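You operate a simulated robot arm through the tools that you are given. There is no shell and no other tool. Be economical: measure what you need, move in short steps, check, and stop when the job is done.

The job below is to be done with a simulated two-armed robot. You get a single attempt, and the scene is never put back.

Task
Put the memory card labelled "M-32" from the top of the freezer lid on the perforated top of the suction table and the memory card that says "M-25" on top of the spool of blue thread. Put the bagged book on the top of the freezer lid away on the top of the low wooden bench. Take the request card on the top of the freezer lid and put it away on the small table by the glass door. Put the open teal box on the top of the freezer lid away on the top of the plan chest. Stack the print on an orange board that says "P-31" from the top of the plan chest on top of the print on an orange board labelled "P-62". Push the drawer of the black dry cabinet shut. Push the shallow teal drawer shut. Put the wide yellow-label box from the top of the grey side table on the blue book. Any order will do. Set down upright: request card, wide yellow-label box.
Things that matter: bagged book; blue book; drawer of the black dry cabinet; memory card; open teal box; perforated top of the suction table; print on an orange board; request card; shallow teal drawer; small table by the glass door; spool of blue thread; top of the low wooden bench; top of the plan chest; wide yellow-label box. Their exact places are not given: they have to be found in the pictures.

It is judged by the outcome, as a careful person would: the job done as asked, and still so three seconds after it is handed in. It fails if anything else is knocked over, pushed out of place, dropped, spilled or broken. Lids that push on must go on centred and level and be pressed home; caps that screw on are set level and turned clockwise until they are tight.

Robot
Two 7-joint arms with two-finger parallel grippers on one trunk, on a base that drives. Base frame: it is fixed to the floor where the robot stands at the start and does not move with it; the origin is under the middle of the robot, x ahead of it, y to its left, z up; the surface under the hand at the start is at about z = 855. Readings come in mm, rad, newtons and seconds.
The left shoulder is at the start at [20, 138, 1578], the right one opposite. Places, roughly: bagged book [500, -250, 1000]; blue book [-6250, 2500, 750]; drawer of the black dry cabinet [-1300, 1200, 100]; memory card [250, 0, 1000]; open teal box [250, 0, 1000]; perforated top of the suction table [100, 3400, 800]; print on an orange board [0, -1250, 1000]; request card [250, -250, 1000]; shallow teal drawer [-1400, 1600, 600]; small table by the glass door [-6900, -2600, 800]; spool of blue thread (6x6x7 cm) [400, -400, 900]; top of the low wooden bench [200, 1000, 600]; top of the plan chest [300, -1100, 900]; wide yellow-label box [-4750, -1000, 750]. Payload 1.57 kg a hand.
The TCP of each hand is the grasp point between the finger pads, 30 mm short of the fingertips. In the tool frame z runs along the fingers and y along their closing line. The gripper opens to 80 mm. The fingers are 17 mm wide and 12 mm thick; the gripper's body (40 by 82 mm) begins 80 mm behind the TCP.
Orientation is told as [roll, pitch, yaw] about the base's x, y, z axes, in that order, counted from this pose: with the fingers straight down and closing along the base's y, the tool's x points along the base's -x, its y along +y and its z along -z.

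Tools
- The arms move only by the tool move_arm. It takes "left_plan", "right_plan" or both (then of equal length, played together; a hand with none holds still); each is a list of rows, each a list of 7 numbers: the shift along the tool's x, y, z in mm, then the turn, a rotation vector about the tool's x, y, z in rad, then the finger opening in mm, from 0 to 80. In form: [[dx, dy, dz, ax, ay, az, gripper], ...]. A call has 1 to 20 rows; each row shifts and turns the commanded pose from where the row before left it, along the tool's axes as they then stand. Rows are played at 5 a second. More than 50 mm and 0.15 rad between two rows, or a gripper value outside its range, and nothing of the call is played. Where a pose cannot be reached the arm comes as near as it can. A force on the tool above 40 N (or 10 N above the force at the start of the call, whichever is more), or a blocked arm, ends the call early, and 0.2 s more pass. Each finger travels about 45 mm/s and halts on what it meets, pressing with about 23 N; the grip force reading is that of the motor and also rises with nothing between the fingers. The clock runs only during rows and for 0.2 s after the last one: add rows that do not move to give the fingers time. The reply holds the time, the measured pose of the TCP, the force on the tool along the base axes, the opening and the grip force, in the units named above and with some noise, with the torque about the TCP (base axes, N m) and any sound that the robot's microphone picked up, and new pictures: "show" is both (left out), scene, wrist or none (wrist: the cameras of the hands that moved).
- Cameras (640 x 400 px; columns grow to the right, rows downward): "scene" is now at [154.2, -30.5, 1428.6]; the picture's right is [-0.34, -0.94, 0.00], its down [-0.85, 0.31, -0.43] and it looks along [0.41, -0.15, -0.90] (base axes); focal length 214 px, centre (320, 200). "left" rides on the left gripper at [72, 7, -122] in its tool frame; the picture's right is [-0.09, 1.00, 0.00], its down [-0.84, -0.08, -0.54] and it looks along [-0.54, -0.05, 0.84] (tool axes); focal length 238 px, centre (320, 200). "right" rides on the right gripper at [72, -7, -122] in its tool frame; the picture's right is [0.09, 1.00, 0.00], its down [-0.84, 0.08, -0.54] and it looks along [-0.54, 0.05, 0.84] (tool axes); focal length 238 px, centre (320, 200).
- move_column(by): slides the trunk up (or, below 0, down) by that many mm; the arms and the scene camera ride with it, the base frame stays. It gives what a move gives, with no picture.
- roll_base(legs): drives the robot by 1 to 6 legs, each [ahead, left, turn to the left] in mm, mm and rad, along the robot's own axes; the way and the turn of a leg run together, so that a leg with both is an arc; at most 1500 mm and 3.142 rad a leg. The arms and the cameras ride along, it lands a little off, and it stops where it bumps. It gives what a move gives, and a new picture of the scene camera.
- head_to(pan, tilt): turns the head with the scene camera to pan (to the left, within 1.047 rad either way) and tilt (down, from -0.506 to 1.204), counted from straight ahead of the robot. It gives what a move gives, and a new picture of the scene camera.
- pixel_to_xyz(camera, pixels): for up to 12 pixels [column, row] of the newest picture of that camera ("zoom" is the newest enlarged one), the place [x, y, z] in the base frame of the surface seen there, good to about 2 mm, but the place of the scene camera against the robot may be out by one fixed shift of up to 18 mm in any direction. It takes no simulated time.
- zoom(camera, box): a new picture of the part [left, top, right, bottom] of that camera's present view, enlarged. It takes no simulated time.
- job_done(): hands the job in; it is judged then, once.

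Work in short steps. Measure before you move; look again where a grasp or a placing could have gone wrong, and mend it. You have 322 turns and 360 pictures in all, those below and enlarged ones among them. Open the grippers and draw the arms clear of the work before you hand the job in, unless the task says otherwise.

The tools are called after ">>>" by a JSON object that holds its "name" and its "arguments". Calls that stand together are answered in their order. move_arm: Moves the arms, as the interface text tells. Its arguments: {"type":"object","properties":{"left_plan":{"type":"array","items":{"type":"array","items":{"type":"number"}}},"right_plan":{"type":"array","items":{"type":"array","items":{"type":"number"}}},"show":{"type":"string","enum":["both","scene","wrist","none"]}},"required":[]} The other tools are called the same way: move_column (by) slides the trunk up or down; roll_base (legs) drives the base; head_to (pan, tilt) turns the head that bears the scene camera; pixel_to_xyz (camera, pixels) gives the place of the surface under pixels of a picture; zoom (camera, box) takes an enlarged picture of a part of a camera's view; job_done () hands the job in.

At the start:

```text
time_s: 0.0
left_ee_pos: [241.3, -6.8, 1209.9]
left_tool_rot: [0.0, -0.001, 0.001]
left_ft_force: [-0.5, 0.5, 0.3]
left_moment: [-0.03, -0.01, -0.02]
left_opening: 79.9
left_finger_force: 0.1
right_ee_pos: [203.0, -283.5, 1198.1]
right_tool_rot: [-0.002, -0.001, 0.0]
right_ft_force: [-1.1, 0.2, -0.2]
right_moment: [-0.03, -0.02, 0.03]
right_opening: 79.9
right_finger_force: 0.0
trunk travel left (down, up): [-953.0, 287.0]
robot x, y, heading: [1.5, -2.6, -0.002]
head pan, tilt: [-0.351, 1.124]
```

scene: 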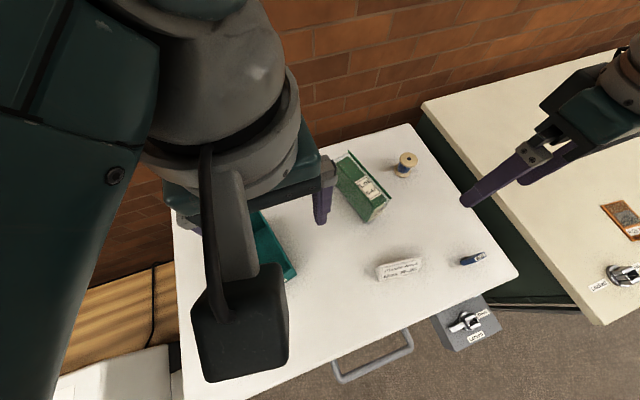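
right: 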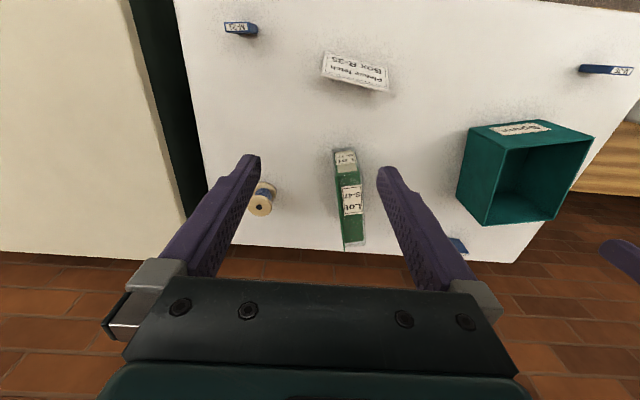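
left: 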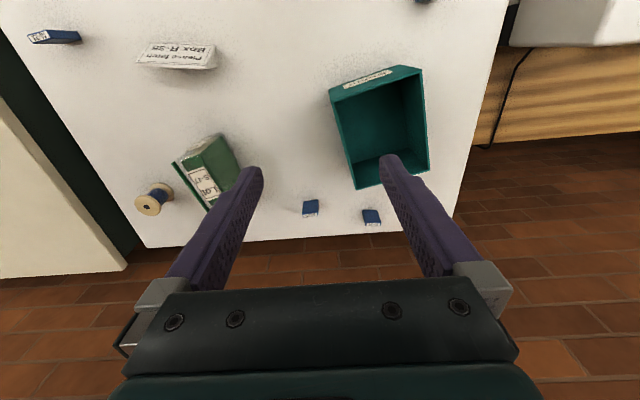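

I see the freezer lid with cards, book, request card, teal box and spool. I'll zoom to read labels in both wrist pictures.

>>> {"name": "zoom", "arguments": {"camera": "left", "box": [280, 170, 400, 245]}}

>>> {"name": "zoom", "arguments": {"camera": "right", "box": [210, 10, 410, 135]}}

>>> {"name": "zoom", "arguments": {"camera": "right", "box": [560, 40, 640, 90]}}

>>> {"name": "pixel_to_xyz", "arguments": {"camera": "left", "pixels": [[55, 33], [178, 55], [378, 110], [311, 206], [371, 216], [200, 165], [152, 203], [260, 110], [400, 66], [330, 92], [428, 168], [358, 188]]}}

>>> {"name": "pixel_to_xyz", "arguments": {"camera": "right", "pixels": [[241, 27], [356, 70], [605, 69], [262, 203], [348, 200], [456, 244], [90, 100], [160, 20], [300, 120], [240, 25], [345, 155], [350, 240]]}}

```text
5.33 times, centred on (340, 208) of left
```

zoom: 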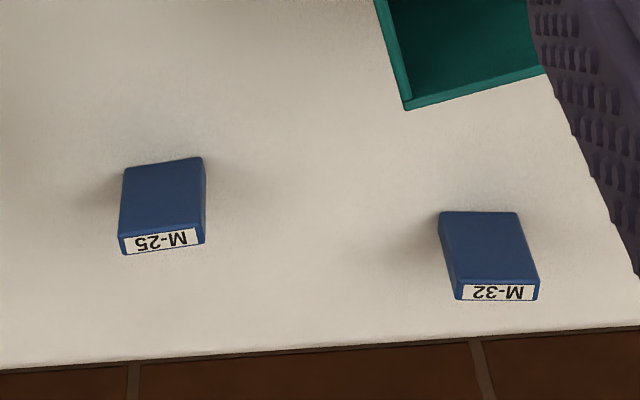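

```text
3.20 times, centred on (310, 72) of right
```

zoom: 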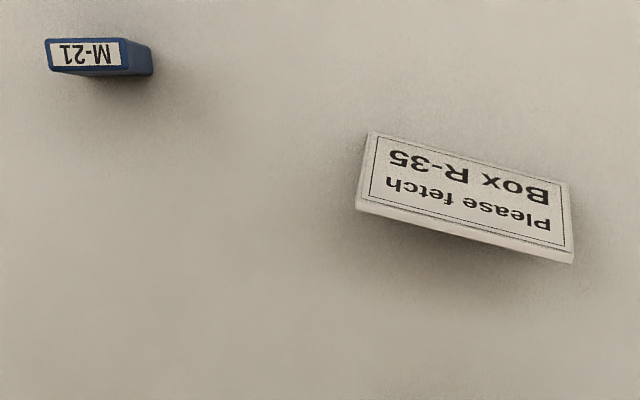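

```text
8.00 times, centred on (600, 65) of right
```

zoom: 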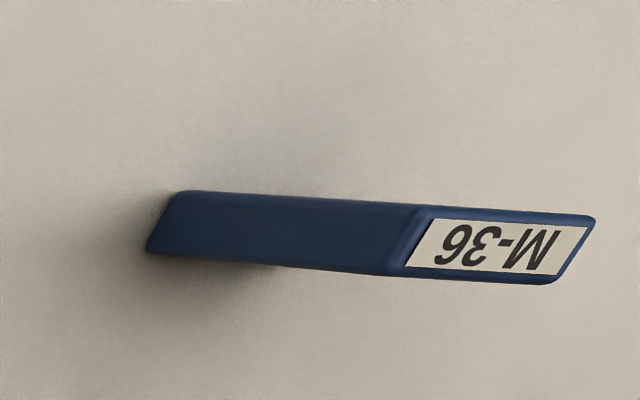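

```text
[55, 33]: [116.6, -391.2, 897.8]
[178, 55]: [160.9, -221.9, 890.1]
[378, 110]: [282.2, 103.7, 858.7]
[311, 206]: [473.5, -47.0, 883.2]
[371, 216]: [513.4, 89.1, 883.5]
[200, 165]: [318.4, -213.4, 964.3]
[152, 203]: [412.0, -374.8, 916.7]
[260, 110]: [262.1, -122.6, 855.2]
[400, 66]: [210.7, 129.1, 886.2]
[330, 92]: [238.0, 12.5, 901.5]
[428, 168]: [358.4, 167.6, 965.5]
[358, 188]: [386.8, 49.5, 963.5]
```

```text
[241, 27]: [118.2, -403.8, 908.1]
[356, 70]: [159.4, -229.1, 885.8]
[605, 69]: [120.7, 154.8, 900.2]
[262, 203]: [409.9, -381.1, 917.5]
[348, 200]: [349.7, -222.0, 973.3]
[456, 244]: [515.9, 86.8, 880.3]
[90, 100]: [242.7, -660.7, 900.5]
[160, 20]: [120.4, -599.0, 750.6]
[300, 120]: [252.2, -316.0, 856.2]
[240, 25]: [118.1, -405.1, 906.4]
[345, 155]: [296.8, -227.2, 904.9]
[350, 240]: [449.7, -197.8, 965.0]
```

Cards: M-25 at about (473,-47), M-32 at (514,89), M-21 and M-36 are distractors. I lower the trunk to gain reach and look around with the head.

>>> {"name": "move_column", "arguments": {"by": -200}}

>>> {"name": "head_to", "arguments": {"pan": -1.0, "tilt": 0.7}}

>>> {"name": "head_to", "arguments": {"pan": 0.9, "tilt": 0.6}}

```text
time_s: 2.2
left_ee_pos: [241.8, -5.9, 1010.0]
left_tool_rot: [-0.001, 0.001, 0.0]
left_ft_force: [-0.1, -0.6, -0.3]
left_moment: [0.02, -0.04, 0.0]
left_opening: 80.0
left_finger_force: 0.1
right_ee_pos: [203.1, -283.4, 998.4]
right_tool_rot: [-0.002, 0.001, 0.0]
right_ft_force: [-0.4, 0.2, -0.6]
right_moment: [0.0, -0.02, 0.0]
right_opening: 79.8
right_finger_force: 0.1
trunk travel left (down, up): [-753.0, 487.0]
robot x, y, heading: [1.6, -0.4, 0.001]
head pan, tilt: [-0.351, 1.124]
```

```text
time_s: 3.2
left_ee_pos: [241.0, -5.2, 1009.6]
left_tool_rot: [-0.001, 0.002, 0.001]
left_ft_force: [-0.7, -0.4, -1.2]
left_moment: [0.0, -0.02, -0.02]
left_opening: 80.3
left_finger_force: 0.1
right_ee_pos: [204.4, -283.1, 997.2]
right_tool_rot: [-0.001, -0.001, 0.001]
right_ft_force: [-1.0, 0.1, -0.5]
right_moment: [0.0, -0.02, -0.01]
right_opening: 80.0
right_finger_force: 0.1
trunk travel left (down, up): [-753.0, 487.0]
robot x, y, heading: [1.3, 1.2, 0.005]
head pan, tilt: [-1.0, 0.7]
```

scene: 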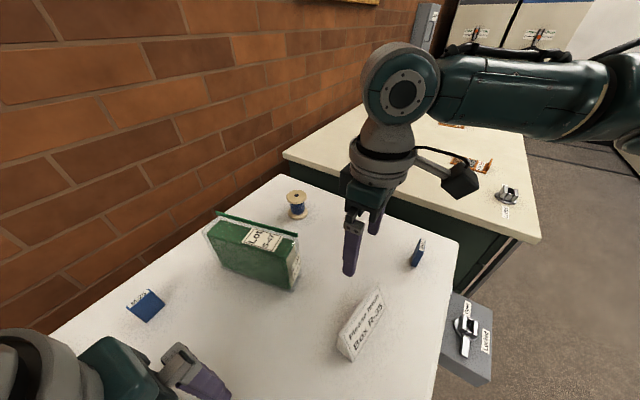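

```text
time_s: 5.1
left_ee_pos: [241.6, -4.6, 1010.1]
left_tool_rot: [0.0, -0.001, 0.0]
left_ft_force: [-0.3, 0.7, 0.3]
left_moment: [0.01, 0.0, 0.0]
left_opening: 79.9
left_finger_force: 0.0
right_ee_pos: [204.1, -284.3, 998.2]
right_tool_rot: [-0.002, 0.001, 0.0]
right_ft_force: [0.4, -0.6, -0.3]
right_moment: [0.03, 0.03, -0.01]
right_opening: 80.1
right_finger_force: 0.1
trunk travel left (down, up): [-753.0, 487.0]
robot x, y, heading: [1.9, 0.9, -0.0]
head pan, tilt: [0.901, 0.6]
```

scene: 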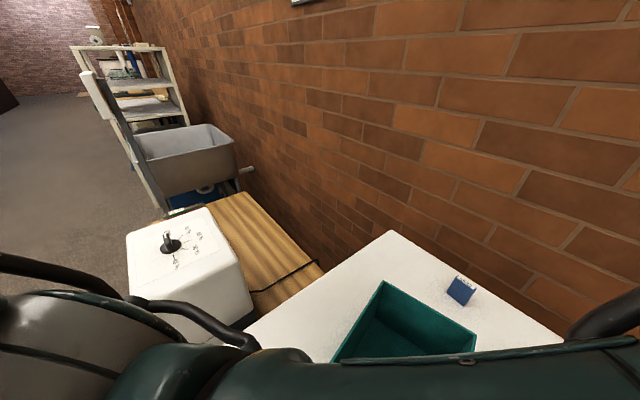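

Next a closer wrist view from the lowered position.

>>> {"name": "move_arm", "arguments": {"left_plan": [[0, 0, 0, 0, 0, 0, 80]], "right_plan": [[0, 0, 0, 0, 0, 0, 80]], "show": "wrist"}}

>>> {"name": "pixel_to_xyz", "arguments": {"camera": "scene", "pixels": [[384, 282], [476, 340], [335, 360], [460, 290], [395, 232], [250, 330], [240, 230], [310, 270], [170, 290], [185, 150], [165, 240], [213, 283]]}}

```text
time_s: 5.5
left_ee_pos: [240.6, -6.3, 1010.0]
left_tool_rot: [0.001, 0.002, 0.001]
left_ft_force: [-0.6, -0.4, 0.2]
left_moment: [0.01, 0.0, 0.03]
left_opening: 80.1
left_finger_force: 0.1
right_ee_pos: [204.2, -283.3, 997.4]
right_tool_rot: [-0.002, -0.002, 0.0]
right_ft_force: [-0.4, -0.3, -0.3]
right_moment: [0.01, 0.0, -0.03]
right_opening: 80.0
right_finger_force: 0.1
trunk travel left (down, up): [-753.0, 487.0]
robot x, y, heading: [1.8, -1.1, -0.001]
head pan, tilt: [0.901, 0.6]
```

right: 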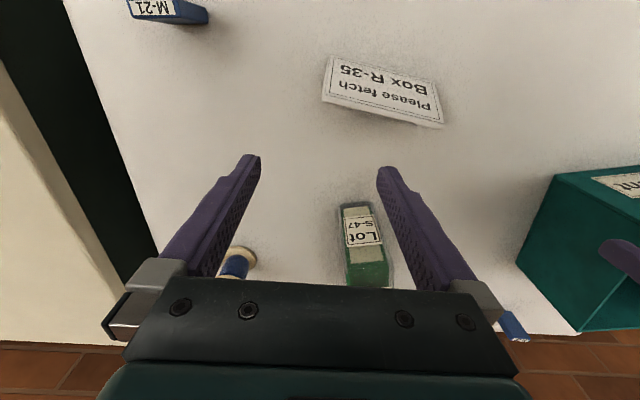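
left: 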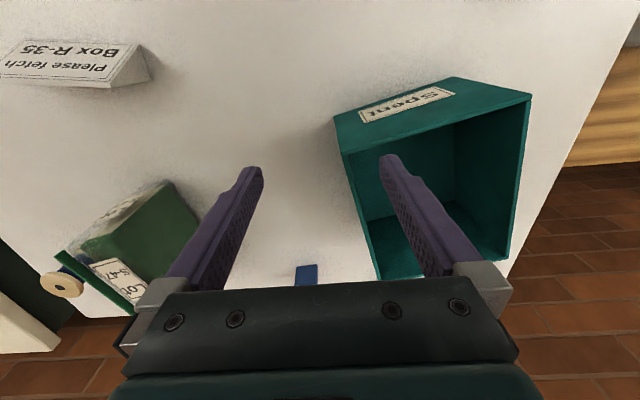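

```text
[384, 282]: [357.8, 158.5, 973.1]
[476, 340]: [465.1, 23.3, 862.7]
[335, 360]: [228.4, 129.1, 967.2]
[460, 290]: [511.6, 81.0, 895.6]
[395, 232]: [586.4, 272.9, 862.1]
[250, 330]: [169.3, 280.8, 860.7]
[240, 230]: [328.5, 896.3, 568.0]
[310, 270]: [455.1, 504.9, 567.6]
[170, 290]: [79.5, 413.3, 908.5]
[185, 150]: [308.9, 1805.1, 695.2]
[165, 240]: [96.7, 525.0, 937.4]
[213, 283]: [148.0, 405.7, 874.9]
```

I test forward reach by moving the left hand toward M-25 at height ~1010.

>>> {"name": "move_arm", "arguments": {"left_plan": [[-45, -10, 0, 0, 0, 0, 80], [-45, -10, 0, 0, 0, 0, 80], [-45, -10, 0, 0, 0, 0, 80], [-45, -10, 0, 0, 0, 0, 80]], "show": "wrist"}}

>>> {"name": "zoom", "arguments": {"camera": "left", "box": [220, 120, 420, 245]}}

```text
time_s: 6.7
left_ee_pos: [401.4, 18.6, 997.3]
left_tool_rot: [0.058, 0.001, 0.085]
left_ft_force: [0.6, -0.5, 0.1]
left_moment: [0.01, -0.02, -0.02]
left_opening: 79.7
left_finger_force: 0.1
left hand out of reach, approached as far as the arm can: row 4
right_ee_pos: [202.7, -282.6, 998.1]
right_tool_rot: [-0.002, -0.001, 0.001]
right_ft_force: [-0.3, -0.7, -0.5]
right_moment: [0.03, 0.0, -0.02]
right_opening: 79.9
right_finger_force: 0.0
trunk travel left (down, up): [-753.0, 487.0]
robot x, y, heading: [1.2, -2.3, -0.005]
head pan, tilt: [0.901, 0.6]
stopped in row 4 (left hand): the arm was blocked; the commanded pose is now the measured one
```

left: 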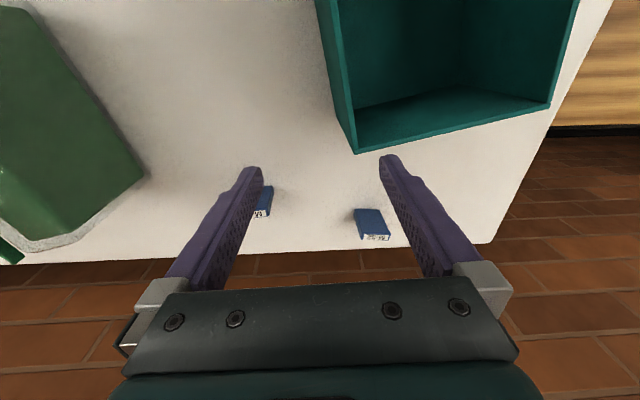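

```text
3.20 times, centred on (320, 182) of left
```

zoom: 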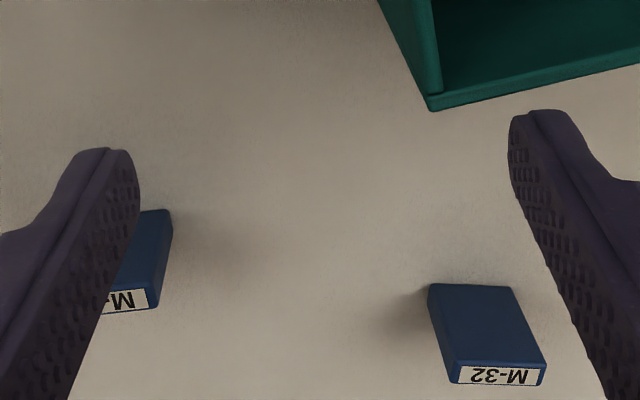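

The arm reaches x≈400 here. I'll look straight down to see the freezer's near edge and the room to drive forward.

>>> {"name": "head_to", "arguments": {"pan": -0.6, "tilt": 1.2}}

>>> {"name": "pixel_to_xyz", "arguments": {"camera": "scene", "pixels": [[330, 320], [380, 300], [430, 280], [300, 250], [400, 345], [350, 380], [460, 200], [560, 350], [250, 380], [480, 330]]}}

```text
time_s: 8.3
left_ee_pos: [403.0, 18.7, 999.0]
left_tool_rot: [0.054, -0.002, 0.089]
left_ft_force: [0.2, 0.7, -0.4]
left_moment: [0.0, 0.01, 0.0]
left_opening: 80.2
left_finger_force: 0.1
right_ee_pos: [202.7, -282.7, 997.8]
right_tool_rot: [-0.001, 0.0, 0.002]
right_ft_force: [0.3, -0.1, -0.7]
right_moment: [-0.03, -0.04, -0.04]
right_opening: 80.3
right_finger_force: 0.1
trunk travel left (down, up): [-753.0, 487.0]
robot x, y, heading: [-1.2, -1.5, 0.004]
head pan, tilt: [-0.6, 1.201]
```

scene: 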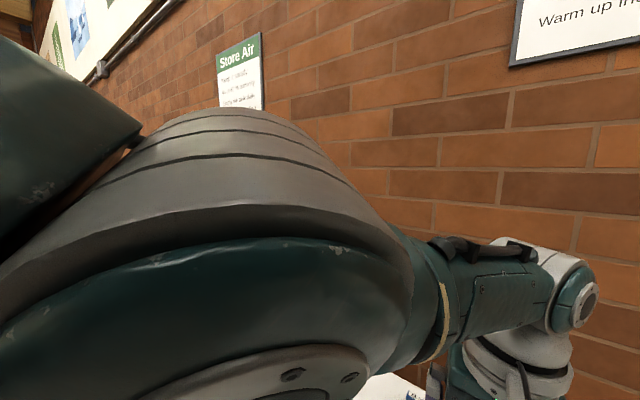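

```text
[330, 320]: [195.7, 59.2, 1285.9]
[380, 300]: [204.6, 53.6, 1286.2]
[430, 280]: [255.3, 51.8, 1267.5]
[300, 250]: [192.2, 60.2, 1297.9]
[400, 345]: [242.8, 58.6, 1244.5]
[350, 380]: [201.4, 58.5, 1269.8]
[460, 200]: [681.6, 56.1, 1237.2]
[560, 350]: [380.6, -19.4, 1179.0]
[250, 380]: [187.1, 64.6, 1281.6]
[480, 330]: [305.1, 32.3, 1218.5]
```

I pull the left hand back and raise both hands, then lower the trunk so the shoulder sits nearer the work for more reach.

>>> {"name": "move_arm", "arguments": {"left_plan": [[40, 0, -40, 0.055, 0, 0.087, 80], [40, 0, -40, 0, 0, 0, 80], [40, 0, -40, 0, 0, 0, 80], [40, 0, -40, 0, 0, 0, 80], [0, 0, -40, 0, 0, 0, 80]], "right_plan": [[0, 0, -40, 0, 0, 0, 80], [0, 0, -40, 0, 0, 0, 80], [0, 0, -40, 0, 0, 0, 80], [0, 0, -40, 0, 0, 0, 80], [0, 0, -40, 0, 0, 0, 80]], "show": "none"}}

>>> {"name": "move_column", "arguments": {"by": -200}}

>>> {"name": "head_to", "arguments": {"pan": -0.3, "tilt": 0.9}}

```text
refused: row 1 steps farther than a row can; nothing moved
```

```text
time_s: 9.6
left_ee_pos: [403.5, 17.8, 886.4]
left_tool_rot: [0.049, 0.004, 0.089]
left_ft_force: [-20.2, -0.9, 32.9]
left_moment: [-1.58, 0.48, -0.99]
left_opening: 77.6
left_finger_force: 0.0
right_ee_pos: [203.7, -284.0, 884.7]
right_tool_rot: [-0.002, -0.001, 0.0]
right_ft_force: [2.3, -0.9, 2.3]
right_moment: [0.12, -0.05, -0.11]
right_opening: 79.4
right_finger_force: 0.0
trunk travel left (down, up): [-637.0, 603.0]
robot x, y, heading: [-4.1, 0.6, -0.003]
head pan, tilt: [-0.6, 1.201]
stopped: the force on the tool passed its limit at 80 N (the readings are from after the stop); the commanded pose is now the measured one
```

```text
time_s: 10.3
left_ee_pos: [403.5, 18.9, 886.6]
left_tool_rot: [0.048, 0.0, 0.092]
left_ft_force: [-24.9, -2.4, 48.6]
left_moment: [-2.34, 0.58, -1.22]
left_opening: 77.3
left_finger_force: 0.1
right_ee_pos: [202.2, -285.0, 885.5]
right_tool_rot: [-0.002, 0.002, 0.002]
right_ft_force: [1.3, -1.0, 3.6]
right_moment: [0.18, -0.05, -0.08]
right_opening: 79.8
right_finger_force: 0.0
trunk travel left (down, up): [-637.0, 603.0]
robot x, y, heading: [-0.0, -0.3, -0.001]
head pan, tilt: [-0.3, 0.901]
```

scene: 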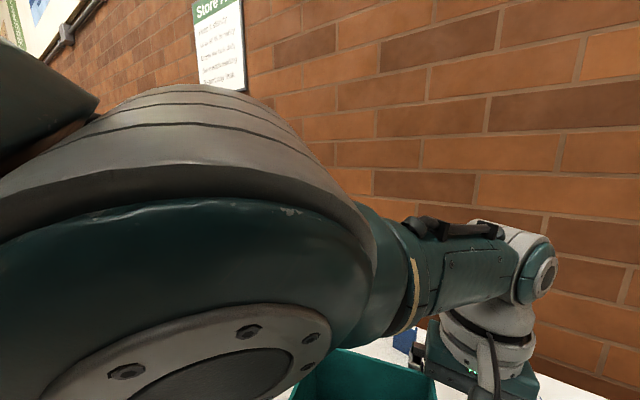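

The move was refused while the column still went down; the left fingers pressed down. I raise the column back up right away.

>>> {"name": "move_column", "arguments": {"by": 150}}

```text
time_s: 12.1
left_ee_pos: [405.7, 22.5, 1037.2]
left_tool_rot: [0.055, -0.002, 0.094]
left_ft_force: [-0.4, 0.0, 0.4]
left_moment: [0.0, 0.0, -0.01]
left_opening: 80.0
left_finger_force: 0.0
right_ee_pos: [203.6, -282.2, 1034.2]
right_tool_rot: [-0.001, 0.001, 0.002]
right_ft_force: [0.4, -0.8, 0.1]
right_moment: [0.04, 0.02, -0.02]
right_opening: 80.1
right_finger_force: 0.1
trunk travel left (down, up): [-787.0, 453.0]
robot x, y, heading: [-2.3, 2.5, -0.0]
head pan, tilt: [-0.3, 0.901]
```

Now back off and up in smaller rows, checking the wrist view for displacement of the box.

>>> {"name": "move_arm", "arguments": {"left_plan": [[30, 0, -35, 0.055, 0, 0.09, 80], [30, 0, -35, 0, 0, 0, 80], [30, 0, -35, 0, 0, 0, 80], [30, 0, -35, 0, 0, 0, 80], [30, 0, -35, 0, 0, 0, 80]], "right_plan": [[0, 0, -35, 0, 0, 0, 80], [0, 0, -35, 0, 0, 0, 80], [0, 0, -35, 0, 0, 0, 80], [0, 0, -35, 0, 0, 0, 80], [0, 0, -35, 0, 0, 0, 80]], "show": "wrist"}}

```text
time_s: 13.1
left_ee_pos: [306.4, 18.9, 1158.8]
left_tool_rot: [0.002, -0.024, 0.018]
left_ft_force: [19.5, -4.0, -18.3]
left_moment: [0.22, 0.8, 0.05]
left_opening: 79.9
left_finger_force: 0.1
right_ee_pos: [204.2, -282.9, 1162.1]
right_tool_rot: [-0.002, 0.0, 0.0]
right_ft_force: [-0.7, -0.3, 0.1]
right_moment: [-0.02, -0.02, 0.03]
right_opening: 80.3
right_finger_force: 0.0
trunk travel left (down, up): [-787.0, 453.0]
robot x, y, heading: [0.9, -1.9, -0.004]
head pan, tilt: [-0.3, 0.901]
stopped in row 4 (left hand): the force on the tool passed its limit at 153 N (the readings are from after the stop); the commanded pose is now the measured one
```

right: 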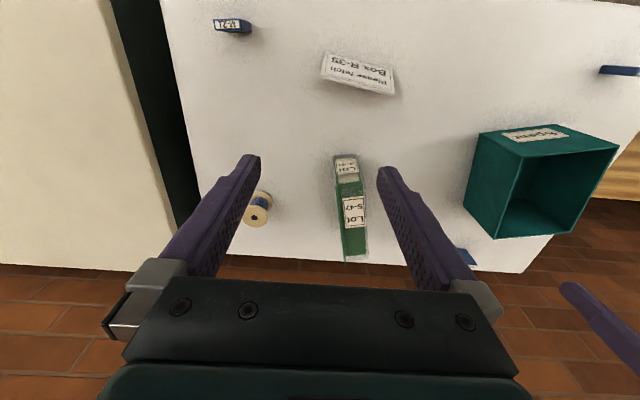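
left: 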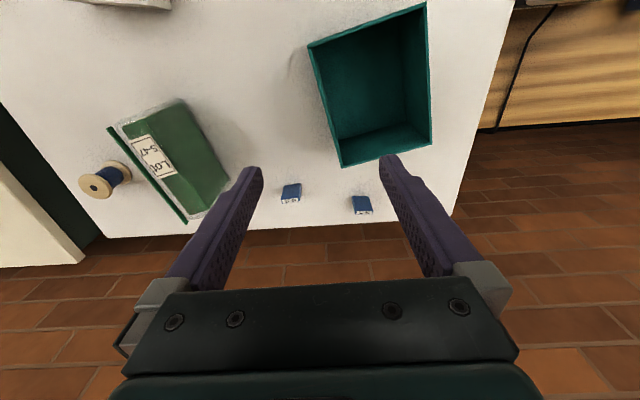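

The box: check it and the other objects have not moved, and measure card positions.

>>> {"name": "pixel_to_xyz", "arguments": {"camera": "left", "pixels": [[342, 165], [430, 143], [310, 47], [425, 6], [293, 186], [289, 200], [361, 200], [362, 212], [160, 160], [205, 200], [95, 186], [150, 60]]}}

>>> {"name": "zoom", "arguments": {"camera": "left", "box": [60, 90, 400, 240]}}

>>> {"name": "zoom", "arguments": {"camera": "right", "box": [200, 10, 420, 145]}}

```text
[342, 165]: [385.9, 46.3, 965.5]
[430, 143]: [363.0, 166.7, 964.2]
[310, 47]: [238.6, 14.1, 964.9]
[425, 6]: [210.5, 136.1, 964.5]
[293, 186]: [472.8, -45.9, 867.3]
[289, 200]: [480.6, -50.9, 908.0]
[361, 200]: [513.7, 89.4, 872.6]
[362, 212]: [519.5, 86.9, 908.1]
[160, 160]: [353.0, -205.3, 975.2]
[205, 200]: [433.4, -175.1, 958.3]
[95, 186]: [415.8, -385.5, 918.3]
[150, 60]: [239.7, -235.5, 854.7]
```

```text
1.88 times, centred on (230, 165) of left
```

zoom: 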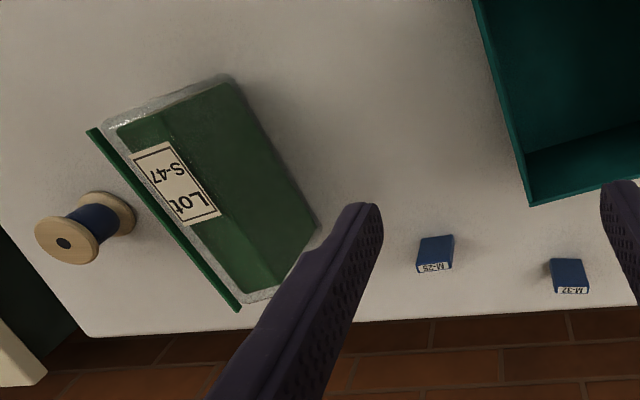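

```text
2.91 times, centred on (310, 78) of right
```

zoom: 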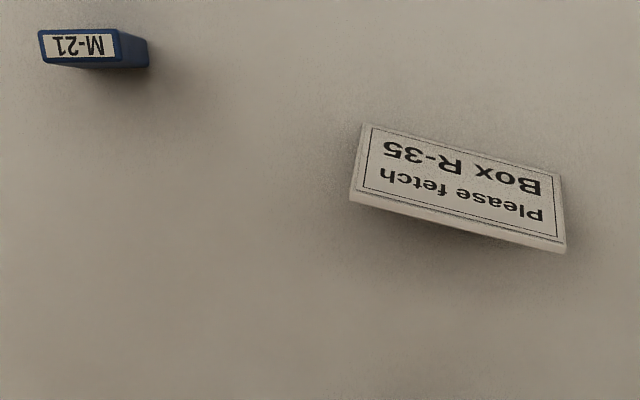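

Box unmoved. Tilting the tool forward will extend reach; I lower the column 100 (both hands stay above 1050), then extend the left hand toward M-32 with a tilt.

>>> {"name": "move_column", "arguments": {"by": -100}}

>>> {"name": "move_arm", "arguments": {"left_plan": [[-30, 10, 0, 0, 0.12, 0, 80], [-30, 10, 0, 0, 0.12, 0, 80], [-30, 10, 0, 0, 0.12, 0, 80], [-30, 10, 0, 0, 0.12, 0, 80], [-30, 10, 0, 0, 0.1, 0, 80]], "show": "wrist"}}

```text
time_s: 13.7
left_ee_pos: [306.4, 17.5, 1120.6]
left_tool_rot: [0.003, -0.025, 0.019]
left_ft_force: [5.4, -8.0, -14.3]
left_moment: [0.83, -0.57, 0.67]
left_opening: 80.0
left_finger_force: 0.1
right_ee_pos: [202.9, -282.7, 1124.0]
right_tool_rot: [-0.003, 0.0, 0.001]
right_ft_force: [-0.5, -0.1, -0.3]
right_moment: [0.0, 0.0, 0.01]
right_opening: 79.9
right_finger_force: 0.0
trunk travel left (down, up): [-749.0, 491.0]
robot x, y, heading: [-0.5, -3.0, -0.002]
head pan, tilt: [-0.3, 0.901]
stopped: the force on the tool passed its limit at 41 N (the readings are from after the stop); the commanded pose is now the measured one
```

```text
time_s: 14.9
left_ee_pos: [359.0, 106.5, 1127.6]
left_tool_rot: [0.004, 0.549, 0.012]
left_ft_force: [-0.3, 0.2, -0.9]
left_moment: [0.0, 0.01, 0.0]
left_opening: 80.1
left_finger_force: 0.0
left hand out of reach, approached as far as the arm can: row 3, 4, 5
right_ee_pos: [204.4, -283.5, 1123.2]
right_tool_rot: [-0.001, -0.002, 0.001]
right_ft_force: [0.0, 0.4, 0.5]
right_moment: [0.0, 0.02, 0.02]
right_opening: 80.1
right_finger_force: 0.0
trunk travel left (down, up): [-749.0, 491.0]
robot x, y, heading: [-1.8, -3.5, -0.005]
head pan, tilt: [-0.3, 0.901]
```

left: 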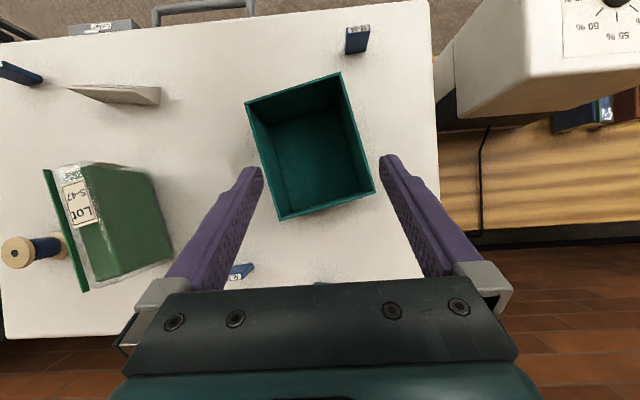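

Wrong tilt sign (pitch +0.55). I rotate the other way with ay negative, easing forward.

>>> {"name": "move_arm", "arguments": {"left_plan": [[0, 0, 0, 0, -0.14, 0, 80], [0, 0, 0, 0, -0.14, 0, 80], [0, 0, 0, 0, -0.14, 0, 80], [0, 0, 0, 0, -0.14, 0, 80], [0, 0, 20, 0, -0.14, 0, 80], [0, 0, 20, 0, -0.14, 0, 80], [0, 0, 20, 0, -0.14, 0, 80], [0, 0, 20, 0, -0.14, 0, 80]], "show": "wrist"}}

```text
time_s: 16.7
left_ee_pos: [374.6, 106.2, 1050.0]
left_tool_rot: [0.002, -0.563, 0.015]
left_ft_force: [-0.9, 0.0, 0.5]
left_moment: [0.02, 0.0, -0.04]
left_opening: 80.3
left_finger_force: 0.2
left hand out of reach, approached as far as the arm can: row 1
right_ee_pos: [203.6, -281.9, 1124.6]
right_tool_rot: [-0.001, 0.0, 0.002]
right_ft_force: [-0.5, -0.7, 0.1]
right_moment: [-0.02, -0.01, 0.0]
right_opening: 79.6
right_finger_force: 0.2
trunk travel left (down, up): [-749.0, 491.0]
robot x, y, heading: [2.9, -2.7, -0.0]
head pan, tilt: [-0.3, 0.901]
```

left: 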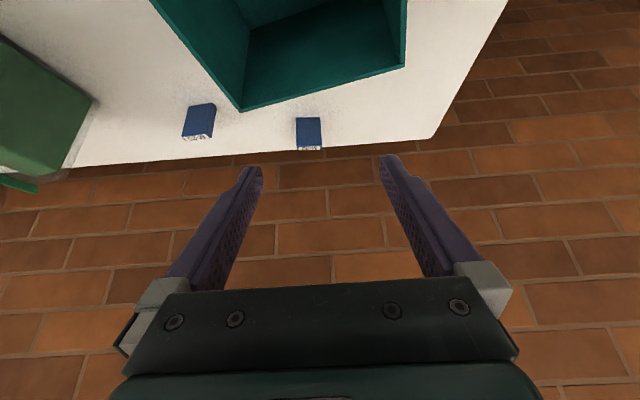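

Tilt is now right (pitch −0.56), M-32 ahead at (309,130). Move the left hand ~110 mm forward at this height, and right hand stays.

>>> {"name": "move_arm", "arguments": {"left_plan": [[-31, -6, 20, 0, 0, 0, 80], [-31, -6, 20, 0, 0, 0, 80], [-31, -6, 20, 0, 0, 0, 80]], "show": "wrist"}}

```text
time_s: 17.5
left_ee_pos: [486.7, 90.9, 1048.3]
left_tool_rot: [0.003, -0.563, 0.012]
left_ft_force: [0.5, -0.5, 0.2]
left_moment: [-0.04, -0.02, -0.01]
left_opening: 79.9
left_finger_force: 0.0
right_ee_pos: [204.4, -282.4, 1124.1]
right_tool_rot: [0.0, 0.001, 0.001]
right_ft_force: [-0.8, 0.8, -0.8]
right_moment: [0.02, 0.0, 0.03]
right_opening: 79.9
right_finger_force: 0.0
trunk travel left (down, up): [-749.0, 491.0]
robot x, y, heading: [0.1, 3.8, -0.0]
head pan, tilt: [-0.3, 0.901]
```

left: 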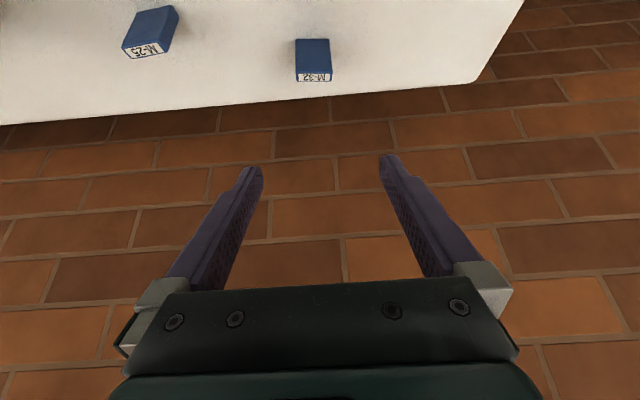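

Reach is good. Measure both cards' corners.

>>> {"name": "zoom", "arguments": {"camera": "left", "box": [100, 0, 356, 160]}}

>>> {"name": "pixel_to_xyz", "arguments": {"camera": "left", "pixels": [[298, 40], [328, 40], [298, 73], [331, 72], [315, 78], [313, 55], [138, 14], [170, 8], [124, 48], [162, 42], [145, 50], [150, 28]]}}

```text
2.50 times, centred on (228, 80) of left
```

zoom: 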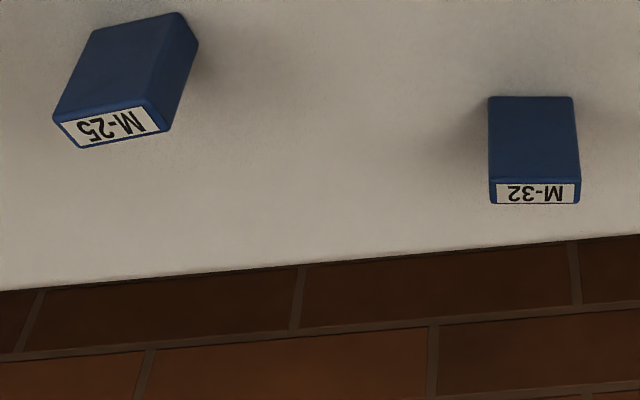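

```text
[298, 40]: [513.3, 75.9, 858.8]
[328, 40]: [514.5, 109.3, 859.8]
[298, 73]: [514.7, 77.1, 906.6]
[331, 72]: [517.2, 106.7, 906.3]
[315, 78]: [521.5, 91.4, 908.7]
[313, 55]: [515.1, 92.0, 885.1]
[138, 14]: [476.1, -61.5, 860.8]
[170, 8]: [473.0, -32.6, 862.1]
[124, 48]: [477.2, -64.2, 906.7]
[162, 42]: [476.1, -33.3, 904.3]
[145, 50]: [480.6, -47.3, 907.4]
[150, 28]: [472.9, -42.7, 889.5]
```

M-32 centre ≈(521,92), top 908, 34 wide. Move forward 32, lower by column 120.

>>> {"name": "move_arm", "arguments": {"left_plan": [[-27, 1, 17, 0, 0, 0, 80]], "show": "none"}}

>>> {"name": "move_column", "arguments": {"by": -115}}

```text
time_s: 17.9
left_ee_pos: [519.0, 93.0, 1048.8]
left_tool_rot: [0.004, -0.562, 0.013]
left_ft_force: [0.1, 0.8, -0.6]
left_moment: [0.04, -0.03, 0.01]
left_opening: 80.1
left_finger_force: 0.1
right_ee_pos: [202.7, -282.4, 1124.0]
right_tool_rot: [-0.001, 0.0, 0.003]
right_ft_force: [-0.1, -0.4, 0.3]
right_moment: [-0.01, -0.04, 0.01]
right_opening: 80.1
right_finger_force: 0.1
trunk travel left (down, up): [-749.0, 491.0]
robot x, y, heading: [0.9, 0.4, 0.004]
head pan, tilt: [-0.3, 0.901]
```

```text
time_s: 19.4
left_ee_pos: [519.0, 93.9, 933.4]
left_tool_rot: [0.004, -0.562, 0.014]
left_ft_force: [-0.5, 0.0, -0.7]
left_moment: [0.03, 0.02, 0.01]
left_opening: 79.7
left_finger_force: 0.0
right_ee_pos: [205.2, -282.4, 1008.5]
right_tool_rot: [0.0, -0.002, 0.001]
right_ft_force: [-0.5, 0.0, 0.8]
right_moment: [-0.03, 0.02, -0.01]
right_opening: 79.6
right_finger_force: 0.0
trunk travel left (down, up): [-634.0, 606.0]
robot x, y, heading: [-1.8, -2.8, 0.002]
head pan, tilt: [-0.3, 0.901]
```

Descend 43 and close on M-32.

>>> {"name": "move_arm", "arguments": {"left_plan": [[12, -1, 18, 0, 0, 0, 80], [11, 0, 18, 0, 0, 0, 80], [0, 0, 0, 0, 0, 0, 50], [0, 0, 0, 0, 0, 0, 30], [0, 0, 0, 0, 0, 0, 25], [0, 0, 0, 0, 0, 0, 25], [0, 0, 0, 0, 0, 0, 25]], "show": "wrist"}}

```text
time_s: 19.9
left_ee_pos: [522.3, 91.2, 910.2]
left_tool_rot: [-0.001, -0.578, 0.015]
left_ft_force: [-0.3, 0.6, 6.7]
left_moment: [-0.08, 0.98, -0.1]
left_opening: 80.1
left_finger_force: 0.1
right_ee_pos: [204.8, -282.3, 1009.2]
right_tool_rot: [-0.001, -0.001, 0.0]
right_ft_force: [-0.4, 0.4, 0.6]
right_moment: [0.03, -0.03, 0.0]
right_opening: 80.0
right_finger_force: 0.0
trunk travel left (down, up): [-634.0, 606.0]
robot x, y, heading: [-1.3, -1.8, 0.001]
head pan, tilt: [-0.3, 0.901]
stopped in row 2 (left hand): the force on the tool passed its limit at 55 N (the readings are from after the stop); the commanded pose is now the measured one
```

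left: 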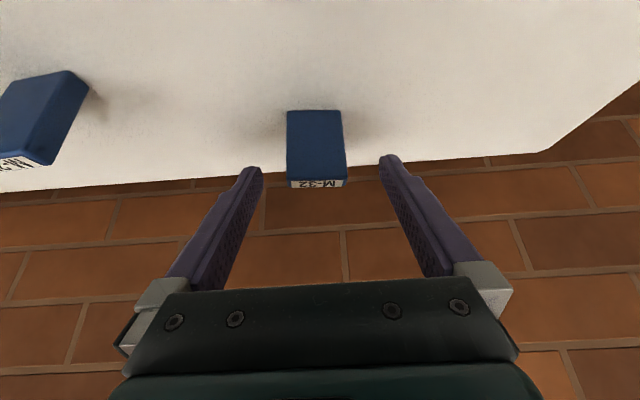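

The camera mount likely touched the box rim. Back up and reduce tilt to about −0.3, then see.

>>> {"name": "move_arm", "arguments": {"left_plan": [[0, 0, -25, 0, 0, 0, 80], [0, 0, 0, 0, 0.13, 0, 80], [0, 0, 0, 0, 0.13, 0, 80], [0, 0, 0, 0, 0, 0, 80]], "show": "wrist"}}

>>> {"name": "pixel_to_xyz", "arguments": {"camera": "left", "pixels": [[315, 120], [318, 160]]}}

```text
time_s: 20.9
left_ee_pos: [508.3, 91.9, 929.8]
left_tool_rot: [-0.001, -0.314, 0.015]
left_ft_force: [0.4, 0.2, -0.1]
left_moment: [0.02, 0.02, -0.01]
left_opening: 80.1
left_finger_force: 0.1
right_ee_pos: [204.5, -281.8, 1009.2]
right_tool_rot: [-0.001, 0.0, 0.002]
right_ft_force: [0.1, 0.7, 0.4]
right_moment: [0.01, -0.04, 0.01]
right_opening: 80.2
right_finger_force: 0.1
trunk travel left (down, up): [-634.0, 606.0]
robot x, y, heading: [0.4, 1.1, -0.001]
head pan, tilt: [-0.3, 0.901]
```

left: 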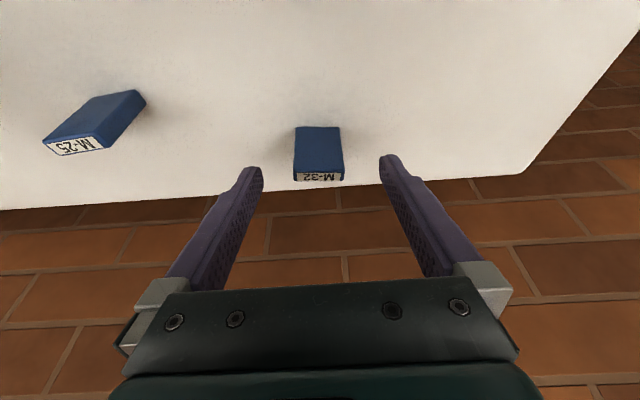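

```text
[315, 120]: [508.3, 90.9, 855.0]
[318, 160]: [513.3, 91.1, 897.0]
```

Descend along the tool axis 40 mm and close.

>>> {"name": "move_arm", "arguments": {"left_plan": [[0, 0, 14, 0, 0, 0, 80], [0, 0, 14, 0, 0, 0, 80], [0, 0, 13, 0, 0, 0, 80], [0, 0, 0, 0, 0, 0, 50], [0, 0, 0, 0, 0, 0, 30], [0, 0, 0, 0, 0, 0, 25], [0, 0, 0, 0, 0, 0, 25], [0, 0, 0, 0, 0, 0, 25]], "show": "wrist"}}

```text
time_s: 22.7
left_ee_pos: [505.8, 96.5, 899.1]
left_tool_rot: [0.0, -0.311, 0.014]
left_ft_force: [-0.6, 0.5, -0.7]
left_moment: [0.02, 0.03, 0.01]
left_opening: 35.3
left_finger_force: 23.0
left hand out of reach, approached as far as the arm can: row 2, 3
right_ee_pos: [204.4, -282.7, 1009.0]
right_tool_rot: [-0.001, 0.0, 0.002]
right_ft_force: [0.4, -0.5, -0.4]
right_moment: [-0.03, -0.01, 0.02]
right_opening: 80.1
right_finger_force: 0.0
trunk travel left (down, up): [-634.0, 606.0]
robot x, y, heading: [-3.3, 1.6, 0.0]
head pan, tilt: [-0.3, 0.901]
```

left: 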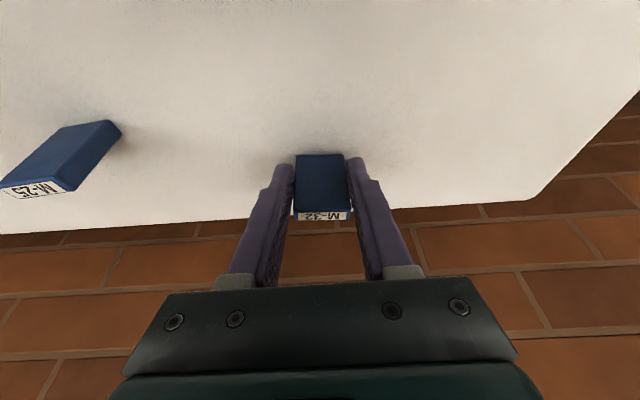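

M-32 is held (35 mm, 23 N). Lift with the column.

>>> {"name": "move_column", "arguments": {"by": 120}}

>>> {"name": "move_arm", "arguments": {"left_plan": [[0, 0, 0, 0, 0, 0, 25]], "show": "wrist"}}

```text
time_s: 24.2
left_ee_pos: [505.4, 97.2, 1019.4]
left_tool_rot: [-0.001, -0.313, 0.014]
left_ft_force: [0.3, -1.1, -0.4]
left_moment: [-0.03, 0.0, 0.01]
left_opening: 35.0
left_finger_force: 23.0
right_ee_pos: [204.3, -282.5, 1129.1]
right_tool_rot: [-0.001, 0.0, 0.002]
right_ft_force: [0.0, -0.1, 0.3]
right_moment: [-0.02, 0.01, -0.01]
right_opening: 79.8
right_finger_force: 0.0
trunk travel left (down, up): [-754.0, 486.0]
robot x, y, heading: [0.1, -1.3, -0.001]
head pan, tilt: [-0.3, 0.901]
```

```text
time_s: 24.6
left_ee_pos: [504.5, 97.5, 1019.7]
left_tool_rot: [0.001, -0.315, 0.017]
left_ft_force: [0.4, -0.2, -0.1]
left_moment: [-0.02, 0.0, 0.04]
left_opening: 34.9
left_finger_force: 22.9
right_ee_pos: [203.5, -282.3, 1129.0]
right_tool_rot: [0.0, 0.0, 0.002]
right_ft_force: [-0.2, -0.5, -0.1]
right_moment: [0.0, -0.02, 0.0]
right_opening: 80.2
right_finger_force: 0.0
trunk travel left (down, up): [-754.0, 486.0]
robot x, y, heading: [4.7, 0.1, 0.002]
head pan, tilt: [-0.3, 0.901]
```

left: 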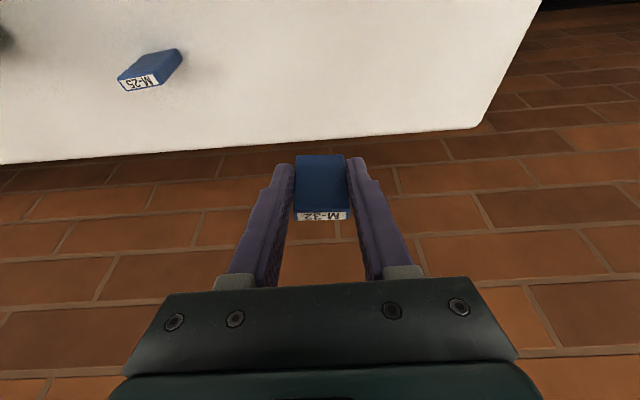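

M-32 secure. Now bring the right hand over toward M-25, tilting forward, above the book.

>>> {"name": "move_arm", "arguments": {"right_plan": [[-30, 35, 10, 0, -0.08, 0, 80], [-30, 35, 12, 0, -0.08, 0, 80], [-30, 35, 15, 0, -0.08, 0, 80], [-30, 35, 15, 0, -0.08, 0, 80], [-30, 35, 15, 0, -0.08, 0, 80], [-30, 35, 15, 0, -0.05, 0, 80]], "show": "wrist"}}

```text
time_s: 26.0
left_ee_pos: [504.5, 96.8, 1018.5]
left_tool_rot: [-0.003, -0.314, 0.016]
left_ft_force: [0.5, 0.0, 0.3]
left_moment: [0.0, 0.0, -0.04]
left_opening: 34.8
left_finger_force: 23.2
right_ee_pos: [397.0, -72.5, 1085.3]
right_tool_rot: [-0.002, -0.452, 0.004]
right_ft_force: [1.0, 1.2, -0.7]
right_moment: [0.01, -0.04, 0.03]
right_opening: 80.2
right_finger_force: 0.2
trunk travel left (down, up): [-754.0, 486.0]
robot x, y, heading: [1.9, -1.0, 0.002]
head pan, tilt: [-0.3, 0.901]
```

right: 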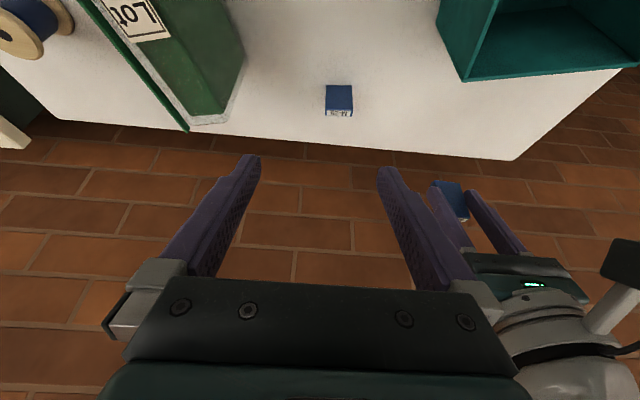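

Shift the left hand 50 mm to the left for clearance and bring the right hand above M-25.

>>> {"name": "move_arm", "arguments": {"left_plan": [[0, 17, 0, 0, 0, 0, 25], [0, 17, 0, 0, 0, 0, 25], [0, 16, 0, 0, 0, 0, 25]], "right_plan": [[-17, 8, 25, 0, 0, 0, 80], [-17, 8, 25, 0, 0, 0, 80], [-17, 8, 25, 0, 0, 0, 80]], "show": "wrist"}}

>>> {"name": "pixel_to_xyz", "arguments": {"camera": "right", "pixels": [[340, 90], [330, 100], [350, 100], [230, 100], [200, 100], [240, 70]]}}

```text
time_s: 26.8
left_ee_pos: [504.3, 145.1, 1019.4]
left_tool_rot: [0.0, -0.313, 0.014]
left_ft_force: [0.3, 0.2, 0.4]
left_moment: [-0.01, 0.0, -0.01]
left_opening: 35.1
left_finger_force: 22.6
right_ee_pos: [476.0, -46.2, 1039.8]
right_tool_rot: [0.001, -0.451, 0.003]
right_ft_force: [-0.4, 0.4, -0.1]
right_moment: [0.02, 0.01, 0.0]
right_opening: 80.4
right_finger_force: 0.0
trunk travel left (down, up): [-754.0, 486.0]
robot x, y, heading: [0.4, 3.2, 0.001]
head pan, tilt: [-0.3, 0.901]
```

right: 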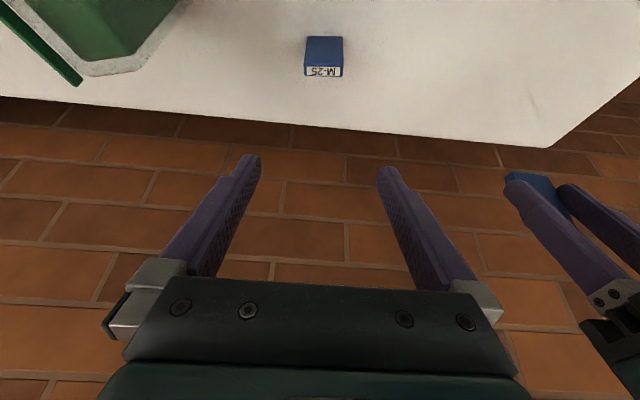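
left: 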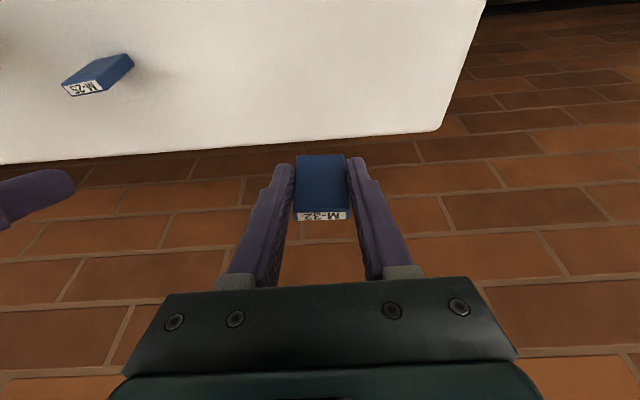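

```text
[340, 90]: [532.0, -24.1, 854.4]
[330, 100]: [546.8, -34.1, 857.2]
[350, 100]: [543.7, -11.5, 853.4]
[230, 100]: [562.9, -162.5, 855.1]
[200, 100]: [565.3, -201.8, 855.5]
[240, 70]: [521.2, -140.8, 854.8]
```

Lower the column 85, then descend onto M-25 and close.

>>> {"name": "move_column", "arguments": {"by": -85}}

>>> {"name": "move_arm", "arguments": {"right_plan": [[7, -1, 19, 0, 0, 0, 80], [7, 0, 19, 0, 0, 0, 80], [8, 0, 20, 0, 0, 0, 80], [0, 0, 0, 0, 0, 0, 80], [0, 0, 0, 0, 0, 0, 50], [0, 0, 0, 0, 0, 0, 30], [0, 0, 0, 0, 0, 0, 25], [0, 0, 0, 0, 0, 0, 25], [0, 0, 0, 0, 0, 0, 25]], "show": "wrist"}}

```text
time_s: 28.1
left_ee_pos: [504.7, 146.2, 935.3]
left_tool_rot: [0.001, -0.315, 0.014]
left_ft_force: [0.0, -0.2, -0.8]
left_moment: [0.03, 0.03, 0.02]
left_opening: 35.0
left_finger_force: 22.5
right_ee_pos: [475.6, -47.5, 955.5]
right_tool_rot: [0.001, -0.451, 0.002]
right_ft_force: [0.5, 0.2, 0.2]
right_moment: [0.0, -0.02, -0.01]
right_opening: 80.0
right_finger_force: 0.0
trunk travel left (down, up): [-669.0, 571.0]
robot x, y, heading: [1.6, -0.8, -0.0]
head pan, tilt: [-0.3, 0.901]
```

```text
time_s: 30.1
left_ee_pos: [505.5, 146.4, 934.4]
left_tool_rot: [0.001, -0.315, 0.016]
left_ft_force: [0.4, 0.0, -0.3]
left_moment: [0.04, 0.0, 0.01]
left_opening: 35.0
left_finger_force: 23.2
right_ee_pos: [480.0, -48.9, 893.4]
right_tool_rot: [0.002, -0.45, 0.001]
right_ft_force: [0.5, -0.2, -0.4]
right_moment: [0.01, 0.0, -0.03]
right_opening: 35.6
right_finger_force: 23.3
trunk travel left (down, up): [-669.0, 571.0]
robot x, y, heading: [3.1, 2.2, 0.005]
head pan, tilt: [-0.3, 0.901]
```

right: 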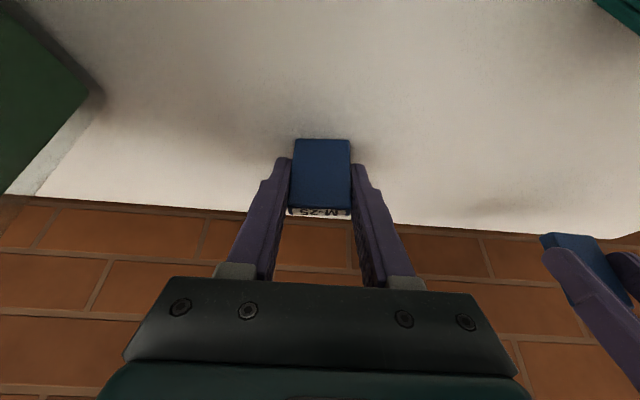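

M-25 is held. Lift 170 and travel sideways over the book to the spool side.

>>> {"name": "move_column", "arguments": {"by": 170}}

>>> {"name": "move_arm", "arguments": {"right_plan": [[8, -45, 0, 0, 0, 0, 25], [8, -45, 0, 0, 0, 0, 25], [8, -45, 0, 0, 0, 0, 25], [8, -45, 0, 0, 0, 0, 25], [8, -45, 0, 0, 0, 0, 25], [8, -45, 0, 0, 0, 0, 25]], "show": "wrist"}}

```text
time_s: 32.0
left_ee_pos: [504.9, 145.0, 1104.9]
left_tool_rot: [0.0, -0.313, 0.016]
left_ft_force: [0.3, 0.0, -0.9]
left_moment: [0.01, 0.02, -0.01]
left_opening: 34.8
left_finger_force: 22.7
right_ee_pos: [479.9, -47.4, 1062.1]
right_tool_rot: [0.001, -0.451, 0.0]
right_ft_force: [0.1, 0.5, -0.5]
right_moment: [0.01, 0.02, -0.03]
right_opening: 35.6
right_finger_force: 22.9
trunk travel left (down, up): [-839.0, 401.0]
robot x, y, heading: [0.4, 2.9, -0.002]
head pan, tilt: [-0.3, 0.901]
```

```text
time_s: 33.4
left_ee_pos: [504.1, 146.1, 1105.6]
left_tool_rot: [0.001, -0.315, 0.016]
left_ft_force: [-0.2, -0.2, -0.3]
left_moment: [-0.02, 0.0, 0.01]
left_opening: 34.7
left_finger_force: 23.0
right_ee_pos: [438.6, -318.5, 1041.5]
right_tool_rot: [0.0, -0.45, 0.001]
right_ft_force: [0.6, -0.6, -0.2]
right_moment: [-0.04, 0.01, -0.02]
right_opening: 35.6
right_finger_force: 23.4
trunk travel left (down, up): [-839.0, 401.0]
robot x, y, heading: [-0.4, -2.1, -0.0]
head pan, tilt: [-0.3, 0.901]
```

right: 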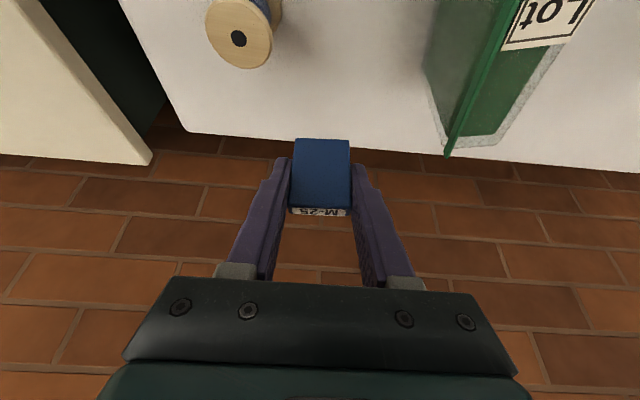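

Measure the spool's top flange rim and centre.

>>> {"name": "pixel_to_xyz", "arguments": {"camera": "right", "pixels": [[208, 30], [271, 40], [240, 66], [230, 2], [220, 55], [262, 58], [440, 155], [430, 85], [460, 130], [505, 30]]}}

```text
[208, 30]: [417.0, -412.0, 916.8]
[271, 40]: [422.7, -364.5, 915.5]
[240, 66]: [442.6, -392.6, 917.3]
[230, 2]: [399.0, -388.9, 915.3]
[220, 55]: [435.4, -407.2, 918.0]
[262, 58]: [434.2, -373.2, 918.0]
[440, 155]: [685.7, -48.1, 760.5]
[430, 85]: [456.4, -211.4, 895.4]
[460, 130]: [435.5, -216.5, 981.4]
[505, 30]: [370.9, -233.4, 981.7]
```

Spool centre ≈(419,-388), top 917. Move above it (TCP z 981, card bottom ~943).

>>> {"name": "move_arm", "arguments": {"right_plan": [[14.6, -23.2, 15.1, 0, 0, 0, 25], [14.6, -23.2, 15.1, 0, 0, 0, 25], [14.6, -23.2, 15.1, 0, 0, 0, 25], [0, 0, 0, 0, 0, 0, 25]], "show": "wrist"}}

```text
time_s: 34.4
left_ee_pos: [504.9, 145.1, 1103.9]
left_tool_rot: [-0.001, -0.315, 0.017]
left_ft_force: [0.4, -0.1, 0.1]
left_moment: [0.01, -0.01, -0.02]
left_opening: 34.9
left_finger_force: 22.9
right_ee_pos: [417.4, -386.9, 983.7]
right_tool_rot: [-0.001, -0.453, 0.001]
right_ft_force: [-1.2, 1.3, -0.1]
right_moment: [-0.02, 0.01, 0.03]
right_opening: 35.6
right_finger_force: 23.0
trunk travel left (down, up): [-839.0, 401.0]
robot x, y, heading: [-1.0, 0.8, 0.001]
head pan, tilt: [-0.3, 0.901]
```

right: 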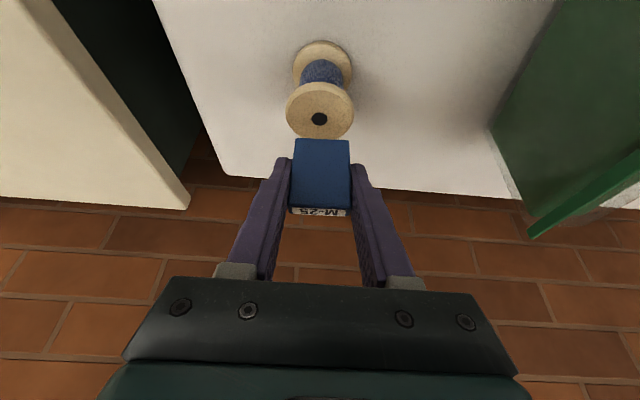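

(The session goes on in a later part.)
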